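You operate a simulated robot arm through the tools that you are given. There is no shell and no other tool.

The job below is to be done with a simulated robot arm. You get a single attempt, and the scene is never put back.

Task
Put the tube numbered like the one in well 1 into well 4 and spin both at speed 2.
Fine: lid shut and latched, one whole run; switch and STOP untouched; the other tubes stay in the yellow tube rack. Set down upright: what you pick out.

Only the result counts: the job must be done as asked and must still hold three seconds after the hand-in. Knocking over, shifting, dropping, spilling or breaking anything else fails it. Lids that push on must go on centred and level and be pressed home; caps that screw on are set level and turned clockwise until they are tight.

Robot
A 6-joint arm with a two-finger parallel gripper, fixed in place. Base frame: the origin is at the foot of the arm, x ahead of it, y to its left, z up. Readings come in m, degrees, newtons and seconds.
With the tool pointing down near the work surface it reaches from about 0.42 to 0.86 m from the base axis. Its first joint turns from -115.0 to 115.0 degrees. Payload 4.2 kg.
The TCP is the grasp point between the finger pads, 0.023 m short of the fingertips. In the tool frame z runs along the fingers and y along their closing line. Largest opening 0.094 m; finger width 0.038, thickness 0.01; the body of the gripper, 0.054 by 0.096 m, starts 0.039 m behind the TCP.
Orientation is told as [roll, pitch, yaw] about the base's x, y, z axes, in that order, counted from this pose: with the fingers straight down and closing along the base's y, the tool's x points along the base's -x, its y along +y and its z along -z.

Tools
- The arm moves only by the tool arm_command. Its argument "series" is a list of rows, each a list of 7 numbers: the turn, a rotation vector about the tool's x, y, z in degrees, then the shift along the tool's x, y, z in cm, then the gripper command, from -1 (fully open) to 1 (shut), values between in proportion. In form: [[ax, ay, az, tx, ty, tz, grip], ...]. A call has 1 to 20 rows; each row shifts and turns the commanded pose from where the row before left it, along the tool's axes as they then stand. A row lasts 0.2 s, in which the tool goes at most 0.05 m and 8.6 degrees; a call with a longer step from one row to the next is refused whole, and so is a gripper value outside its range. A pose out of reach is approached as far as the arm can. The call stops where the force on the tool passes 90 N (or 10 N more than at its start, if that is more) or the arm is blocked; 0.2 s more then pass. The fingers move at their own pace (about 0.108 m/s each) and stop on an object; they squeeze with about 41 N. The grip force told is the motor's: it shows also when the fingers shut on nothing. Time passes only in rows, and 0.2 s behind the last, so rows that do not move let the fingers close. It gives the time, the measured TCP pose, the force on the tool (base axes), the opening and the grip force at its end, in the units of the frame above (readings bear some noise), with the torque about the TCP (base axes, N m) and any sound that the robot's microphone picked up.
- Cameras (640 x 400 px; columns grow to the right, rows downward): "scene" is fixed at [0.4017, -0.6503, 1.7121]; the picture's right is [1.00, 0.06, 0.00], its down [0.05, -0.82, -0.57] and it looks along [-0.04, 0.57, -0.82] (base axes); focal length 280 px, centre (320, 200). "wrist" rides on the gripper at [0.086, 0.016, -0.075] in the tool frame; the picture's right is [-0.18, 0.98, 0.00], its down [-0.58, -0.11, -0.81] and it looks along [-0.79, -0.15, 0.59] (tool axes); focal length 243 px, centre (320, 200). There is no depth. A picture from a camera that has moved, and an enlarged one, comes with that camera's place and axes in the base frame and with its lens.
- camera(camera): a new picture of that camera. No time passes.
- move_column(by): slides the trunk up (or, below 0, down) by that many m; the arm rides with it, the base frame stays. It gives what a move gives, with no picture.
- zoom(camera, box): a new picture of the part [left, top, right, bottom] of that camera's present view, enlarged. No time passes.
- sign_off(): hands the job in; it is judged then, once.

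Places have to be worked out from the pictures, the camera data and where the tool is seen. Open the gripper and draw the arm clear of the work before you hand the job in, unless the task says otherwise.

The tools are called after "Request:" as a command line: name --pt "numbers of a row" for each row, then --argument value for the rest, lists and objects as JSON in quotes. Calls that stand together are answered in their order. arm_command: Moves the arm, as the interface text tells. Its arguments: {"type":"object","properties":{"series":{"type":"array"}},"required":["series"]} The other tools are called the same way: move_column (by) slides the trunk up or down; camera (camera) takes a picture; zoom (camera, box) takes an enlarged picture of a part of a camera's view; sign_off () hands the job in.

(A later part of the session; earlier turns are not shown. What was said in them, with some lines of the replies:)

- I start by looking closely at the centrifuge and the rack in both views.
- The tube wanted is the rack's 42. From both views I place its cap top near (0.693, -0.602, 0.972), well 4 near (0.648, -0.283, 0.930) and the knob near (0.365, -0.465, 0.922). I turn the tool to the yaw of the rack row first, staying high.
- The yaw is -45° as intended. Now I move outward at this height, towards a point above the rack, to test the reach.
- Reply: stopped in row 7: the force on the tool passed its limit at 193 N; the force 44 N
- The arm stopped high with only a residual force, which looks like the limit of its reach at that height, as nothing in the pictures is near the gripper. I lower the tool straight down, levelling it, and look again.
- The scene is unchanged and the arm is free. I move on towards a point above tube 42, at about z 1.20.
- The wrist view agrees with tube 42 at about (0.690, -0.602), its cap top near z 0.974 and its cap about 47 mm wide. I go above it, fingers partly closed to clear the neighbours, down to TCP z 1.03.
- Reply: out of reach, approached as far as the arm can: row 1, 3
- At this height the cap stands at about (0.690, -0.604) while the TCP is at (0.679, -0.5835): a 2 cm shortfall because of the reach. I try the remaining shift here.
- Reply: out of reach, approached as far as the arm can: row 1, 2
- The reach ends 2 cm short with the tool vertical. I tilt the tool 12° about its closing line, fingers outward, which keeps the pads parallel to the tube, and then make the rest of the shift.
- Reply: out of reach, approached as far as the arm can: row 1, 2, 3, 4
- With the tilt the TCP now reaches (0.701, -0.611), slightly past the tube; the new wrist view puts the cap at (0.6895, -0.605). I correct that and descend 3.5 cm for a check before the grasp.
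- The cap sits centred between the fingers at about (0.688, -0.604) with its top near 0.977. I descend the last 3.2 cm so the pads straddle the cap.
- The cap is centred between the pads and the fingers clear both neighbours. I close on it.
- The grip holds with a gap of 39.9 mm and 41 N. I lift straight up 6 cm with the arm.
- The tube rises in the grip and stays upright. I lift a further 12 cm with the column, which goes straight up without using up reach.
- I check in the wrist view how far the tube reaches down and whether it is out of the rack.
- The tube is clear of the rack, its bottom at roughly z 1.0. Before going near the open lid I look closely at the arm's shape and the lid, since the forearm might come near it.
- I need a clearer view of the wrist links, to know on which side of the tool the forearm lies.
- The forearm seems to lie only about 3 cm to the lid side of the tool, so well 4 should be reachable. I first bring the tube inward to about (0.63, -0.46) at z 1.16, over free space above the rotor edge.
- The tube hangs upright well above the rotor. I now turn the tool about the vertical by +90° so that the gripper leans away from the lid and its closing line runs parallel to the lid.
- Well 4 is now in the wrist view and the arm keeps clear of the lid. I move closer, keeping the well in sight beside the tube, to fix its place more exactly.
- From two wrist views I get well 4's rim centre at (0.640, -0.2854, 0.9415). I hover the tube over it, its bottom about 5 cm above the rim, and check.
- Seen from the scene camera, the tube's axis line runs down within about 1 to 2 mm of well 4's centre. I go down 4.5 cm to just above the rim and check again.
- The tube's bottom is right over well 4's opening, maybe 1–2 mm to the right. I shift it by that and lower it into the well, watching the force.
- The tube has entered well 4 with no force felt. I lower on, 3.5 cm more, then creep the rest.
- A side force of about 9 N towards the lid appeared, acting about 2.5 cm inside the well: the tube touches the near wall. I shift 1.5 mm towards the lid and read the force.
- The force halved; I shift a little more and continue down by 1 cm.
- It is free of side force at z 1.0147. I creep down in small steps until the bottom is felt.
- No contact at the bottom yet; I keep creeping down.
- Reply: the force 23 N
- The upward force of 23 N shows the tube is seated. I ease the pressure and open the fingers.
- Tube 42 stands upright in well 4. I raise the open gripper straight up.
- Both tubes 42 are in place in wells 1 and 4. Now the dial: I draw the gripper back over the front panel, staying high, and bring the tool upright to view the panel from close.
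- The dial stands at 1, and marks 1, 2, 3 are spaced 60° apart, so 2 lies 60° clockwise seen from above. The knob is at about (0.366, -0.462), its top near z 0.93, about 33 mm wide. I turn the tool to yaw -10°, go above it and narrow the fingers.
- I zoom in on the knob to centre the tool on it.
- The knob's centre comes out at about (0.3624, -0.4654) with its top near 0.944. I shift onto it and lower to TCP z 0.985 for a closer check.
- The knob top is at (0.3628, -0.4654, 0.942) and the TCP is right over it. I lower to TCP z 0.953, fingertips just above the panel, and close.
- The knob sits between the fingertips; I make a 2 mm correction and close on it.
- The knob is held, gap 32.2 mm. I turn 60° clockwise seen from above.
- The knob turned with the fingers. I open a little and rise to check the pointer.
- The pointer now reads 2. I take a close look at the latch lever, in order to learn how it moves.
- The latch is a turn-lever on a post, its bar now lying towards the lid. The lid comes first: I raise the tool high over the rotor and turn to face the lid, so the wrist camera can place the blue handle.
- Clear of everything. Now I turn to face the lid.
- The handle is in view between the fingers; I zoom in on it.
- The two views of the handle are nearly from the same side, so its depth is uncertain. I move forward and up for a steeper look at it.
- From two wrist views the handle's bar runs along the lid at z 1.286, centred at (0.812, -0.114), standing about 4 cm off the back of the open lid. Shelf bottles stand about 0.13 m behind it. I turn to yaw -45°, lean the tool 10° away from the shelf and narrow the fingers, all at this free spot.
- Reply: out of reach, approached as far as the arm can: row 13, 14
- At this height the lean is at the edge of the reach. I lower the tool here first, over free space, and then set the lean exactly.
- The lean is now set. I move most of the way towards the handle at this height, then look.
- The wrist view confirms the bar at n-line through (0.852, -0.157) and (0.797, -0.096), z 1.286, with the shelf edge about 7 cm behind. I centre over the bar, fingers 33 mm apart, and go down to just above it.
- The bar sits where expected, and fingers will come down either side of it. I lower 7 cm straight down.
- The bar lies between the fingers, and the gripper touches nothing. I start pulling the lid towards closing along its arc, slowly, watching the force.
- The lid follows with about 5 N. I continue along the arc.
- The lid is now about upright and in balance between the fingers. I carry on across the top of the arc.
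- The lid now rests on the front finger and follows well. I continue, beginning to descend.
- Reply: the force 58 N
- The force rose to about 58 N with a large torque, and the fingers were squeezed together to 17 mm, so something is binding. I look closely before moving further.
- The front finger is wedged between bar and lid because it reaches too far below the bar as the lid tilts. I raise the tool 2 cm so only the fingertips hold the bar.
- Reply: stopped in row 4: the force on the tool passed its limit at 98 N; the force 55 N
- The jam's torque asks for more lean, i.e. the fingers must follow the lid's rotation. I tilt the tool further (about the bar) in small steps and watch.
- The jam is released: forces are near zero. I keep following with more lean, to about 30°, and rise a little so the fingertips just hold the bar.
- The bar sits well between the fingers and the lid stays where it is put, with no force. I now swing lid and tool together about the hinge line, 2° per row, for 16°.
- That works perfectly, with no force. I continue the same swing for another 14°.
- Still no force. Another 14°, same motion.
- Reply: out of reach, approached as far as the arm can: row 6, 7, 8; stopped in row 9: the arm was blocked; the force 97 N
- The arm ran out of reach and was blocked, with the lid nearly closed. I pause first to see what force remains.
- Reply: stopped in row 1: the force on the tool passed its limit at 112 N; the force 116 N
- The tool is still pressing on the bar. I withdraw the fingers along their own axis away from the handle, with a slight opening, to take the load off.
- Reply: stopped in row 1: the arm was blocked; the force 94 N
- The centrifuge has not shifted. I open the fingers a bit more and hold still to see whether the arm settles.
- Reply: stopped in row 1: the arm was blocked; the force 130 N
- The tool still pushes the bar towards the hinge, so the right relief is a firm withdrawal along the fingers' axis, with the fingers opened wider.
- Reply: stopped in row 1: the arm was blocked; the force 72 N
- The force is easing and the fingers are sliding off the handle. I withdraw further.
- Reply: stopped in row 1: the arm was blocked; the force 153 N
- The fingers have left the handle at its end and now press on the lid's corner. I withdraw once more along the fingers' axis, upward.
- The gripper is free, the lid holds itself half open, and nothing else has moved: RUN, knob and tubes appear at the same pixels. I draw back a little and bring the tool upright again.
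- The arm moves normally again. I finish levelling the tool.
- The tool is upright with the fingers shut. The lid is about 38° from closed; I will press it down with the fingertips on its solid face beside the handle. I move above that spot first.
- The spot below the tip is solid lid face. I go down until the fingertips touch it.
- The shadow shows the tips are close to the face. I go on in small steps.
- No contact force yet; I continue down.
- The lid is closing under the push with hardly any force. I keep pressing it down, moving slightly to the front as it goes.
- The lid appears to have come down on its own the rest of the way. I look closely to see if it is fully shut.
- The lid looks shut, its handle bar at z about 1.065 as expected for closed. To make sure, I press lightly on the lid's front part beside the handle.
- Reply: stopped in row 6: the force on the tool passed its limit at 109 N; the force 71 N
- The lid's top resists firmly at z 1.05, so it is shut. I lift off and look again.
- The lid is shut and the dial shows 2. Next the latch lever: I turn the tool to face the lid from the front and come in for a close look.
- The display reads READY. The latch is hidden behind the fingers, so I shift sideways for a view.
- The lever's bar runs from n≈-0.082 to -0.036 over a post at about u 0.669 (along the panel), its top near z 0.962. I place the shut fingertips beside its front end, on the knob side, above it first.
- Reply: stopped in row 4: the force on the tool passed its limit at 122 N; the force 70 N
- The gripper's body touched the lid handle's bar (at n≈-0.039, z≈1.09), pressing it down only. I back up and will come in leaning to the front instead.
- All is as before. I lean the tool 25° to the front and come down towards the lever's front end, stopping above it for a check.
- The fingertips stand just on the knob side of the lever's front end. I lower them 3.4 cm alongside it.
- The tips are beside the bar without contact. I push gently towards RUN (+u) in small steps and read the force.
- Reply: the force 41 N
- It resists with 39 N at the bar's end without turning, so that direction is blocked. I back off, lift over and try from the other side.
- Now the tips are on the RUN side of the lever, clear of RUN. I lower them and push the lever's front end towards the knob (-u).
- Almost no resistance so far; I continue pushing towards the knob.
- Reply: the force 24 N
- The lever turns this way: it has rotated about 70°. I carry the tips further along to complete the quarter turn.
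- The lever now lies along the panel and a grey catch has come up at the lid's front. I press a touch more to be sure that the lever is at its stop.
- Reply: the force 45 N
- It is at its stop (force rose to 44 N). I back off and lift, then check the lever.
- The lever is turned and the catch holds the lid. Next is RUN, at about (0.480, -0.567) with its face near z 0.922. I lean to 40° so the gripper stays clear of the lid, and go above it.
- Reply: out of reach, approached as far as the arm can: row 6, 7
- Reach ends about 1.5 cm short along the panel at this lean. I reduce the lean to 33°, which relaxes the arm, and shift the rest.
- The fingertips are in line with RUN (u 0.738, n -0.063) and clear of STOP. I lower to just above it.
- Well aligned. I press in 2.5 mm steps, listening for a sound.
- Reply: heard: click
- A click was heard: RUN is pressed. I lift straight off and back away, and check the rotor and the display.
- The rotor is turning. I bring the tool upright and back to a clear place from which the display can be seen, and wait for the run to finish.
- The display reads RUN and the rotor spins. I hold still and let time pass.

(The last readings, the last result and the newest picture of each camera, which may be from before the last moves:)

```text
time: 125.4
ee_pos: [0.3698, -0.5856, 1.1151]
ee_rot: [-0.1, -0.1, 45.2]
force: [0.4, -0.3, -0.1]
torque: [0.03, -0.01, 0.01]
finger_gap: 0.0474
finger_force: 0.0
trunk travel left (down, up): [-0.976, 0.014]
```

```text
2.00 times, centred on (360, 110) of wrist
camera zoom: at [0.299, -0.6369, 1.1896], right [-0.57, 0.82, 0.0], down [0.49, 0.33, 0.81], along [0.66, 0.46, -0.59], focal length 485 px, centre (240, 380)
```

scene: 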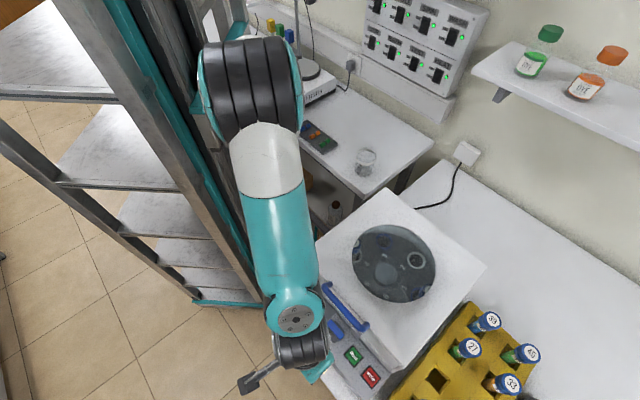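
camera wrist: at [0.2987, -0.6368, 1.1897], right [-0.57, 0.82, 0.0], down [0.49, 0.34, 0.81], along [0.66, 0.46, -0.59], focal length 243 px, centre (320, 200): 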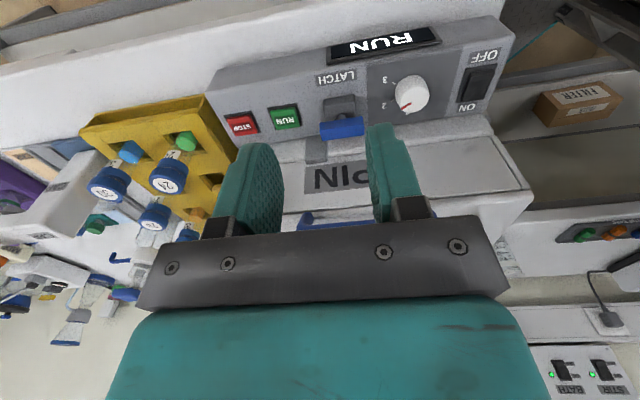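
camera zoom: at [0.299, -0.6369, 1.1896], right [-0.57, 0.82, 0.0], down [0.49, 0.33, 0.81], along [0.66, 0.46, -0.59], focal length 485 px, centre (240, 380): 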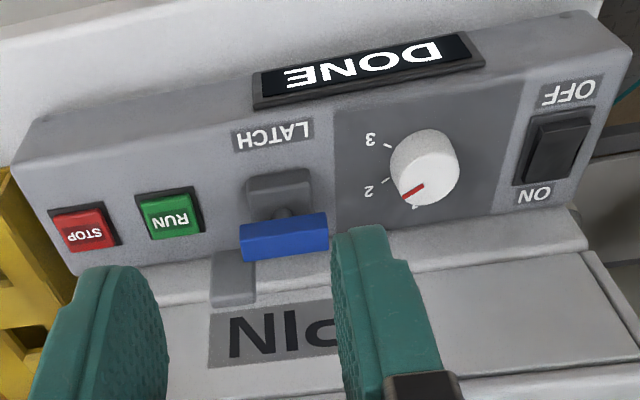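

The display reads DONE: the run is complete. I open the gripper fully, draw the arm up and clear, and take a final look.

Request:
arm_command --pt "0 0 0 1 0 -3 -1" --pt "0 0 0 1 0 -3 -1" --pt "0 0 0 1 0 -3 -1" --pt "0 0 0 0 0 -3 -1" --pt "0 0 0 0 0 -3 -1" --pt "0 0 0 0 0 0 -1"

Request:
camera --camera "scene"

Request:
zoom --camera "scene" --box '[320, 190, 560, 400]'

Request:
camera --camera "wrist"

```text
time: 126.8
ee_pos: [0.3466, -0.6085, 1.2668]
ee_rot: [0.0, -0.1, 45.2]
force: [-0.5, 0.2, -0.6]
torque: [0.01, -0.03, 0.02]
finger_gap: 0.0938
finger_force: 0.1
trunk travel left (down, up): [-0.976, 0.014]
```

```text
taken
```

scene: 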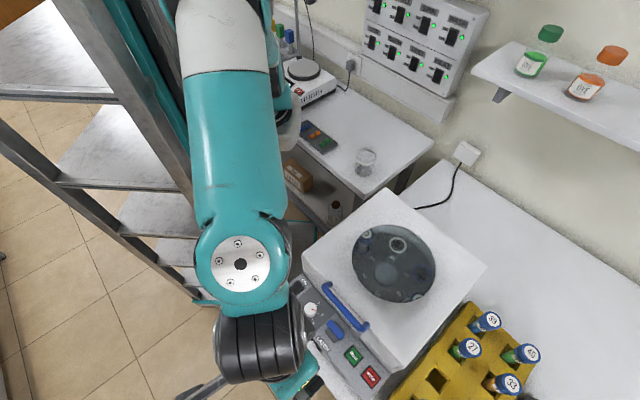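

```text
1.90 times, centred on (440, 295) of scene
camera zoom: at [0.4017, -0.6503, 1.7121], right [1.0, 0.06, 0.0], down [0.05, -0.82, -0.57], along [-0.04, 0.57, -0.82], focal length 534 px, centre (91, 19)
```

zoom: 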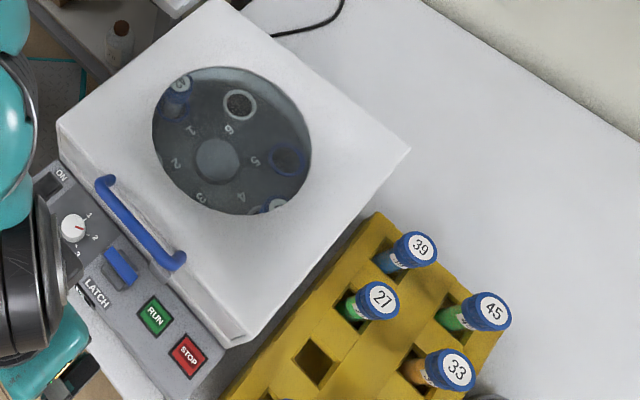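

```text
taken
camera wrist: at [0.2754, -0.6594, 1.3413], right [-0.57, 0.82, 0.0], down [0.49, 0.33, 0.81], along [0.66, 0.46, -0.59], focal length 243 px, centre (320, 200)
```

wrist: 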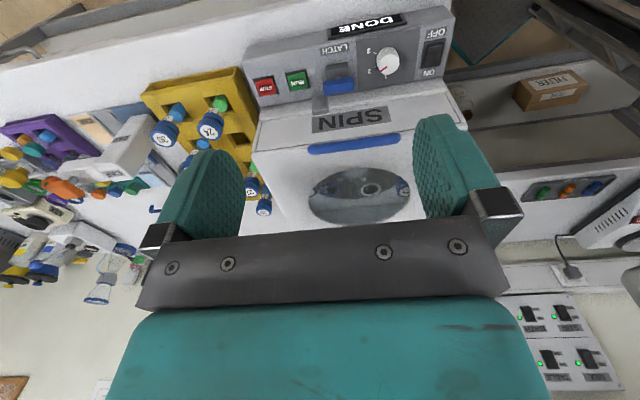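

The display shows DONE. The rotor has stopped with both 42 tubes in opposite wells, 1 and 4. The lid is shut and latched, the dial is on 2, and the other tubes are still in the rack. The arm is clear and the gripper open, so I hand the job in.

Request:
sign_off

```text
The job is handed in.
```

I put the rack's tube 42 into well 4 and spun it with the tube 42 in well 1. The centrifuge finished one whole run and its display read DONE before I handed the job in.

- **Speed:** I turned the dial from 1 to 2 before the run. The pointer sits within about 5° of the 2 mark.
- **Lid and latch:** The lid is shut and the latch lever is turned to its stop, with the catch over the lid. I left it that way.
- **Left alone:** I didn't touch the switch or STOP, and the other tubes stayed in the yellow rack.

- **While closing the lid:** The arm ran out of reach and pressed on the lid handle with up to about 130 N before I got it free.
- **On the way to the latch:** The gripper pressed down briefly on the handle bar, with about 120 N at its peak.

I compared the pictures from before and after, and the centrifuge had not shifted.
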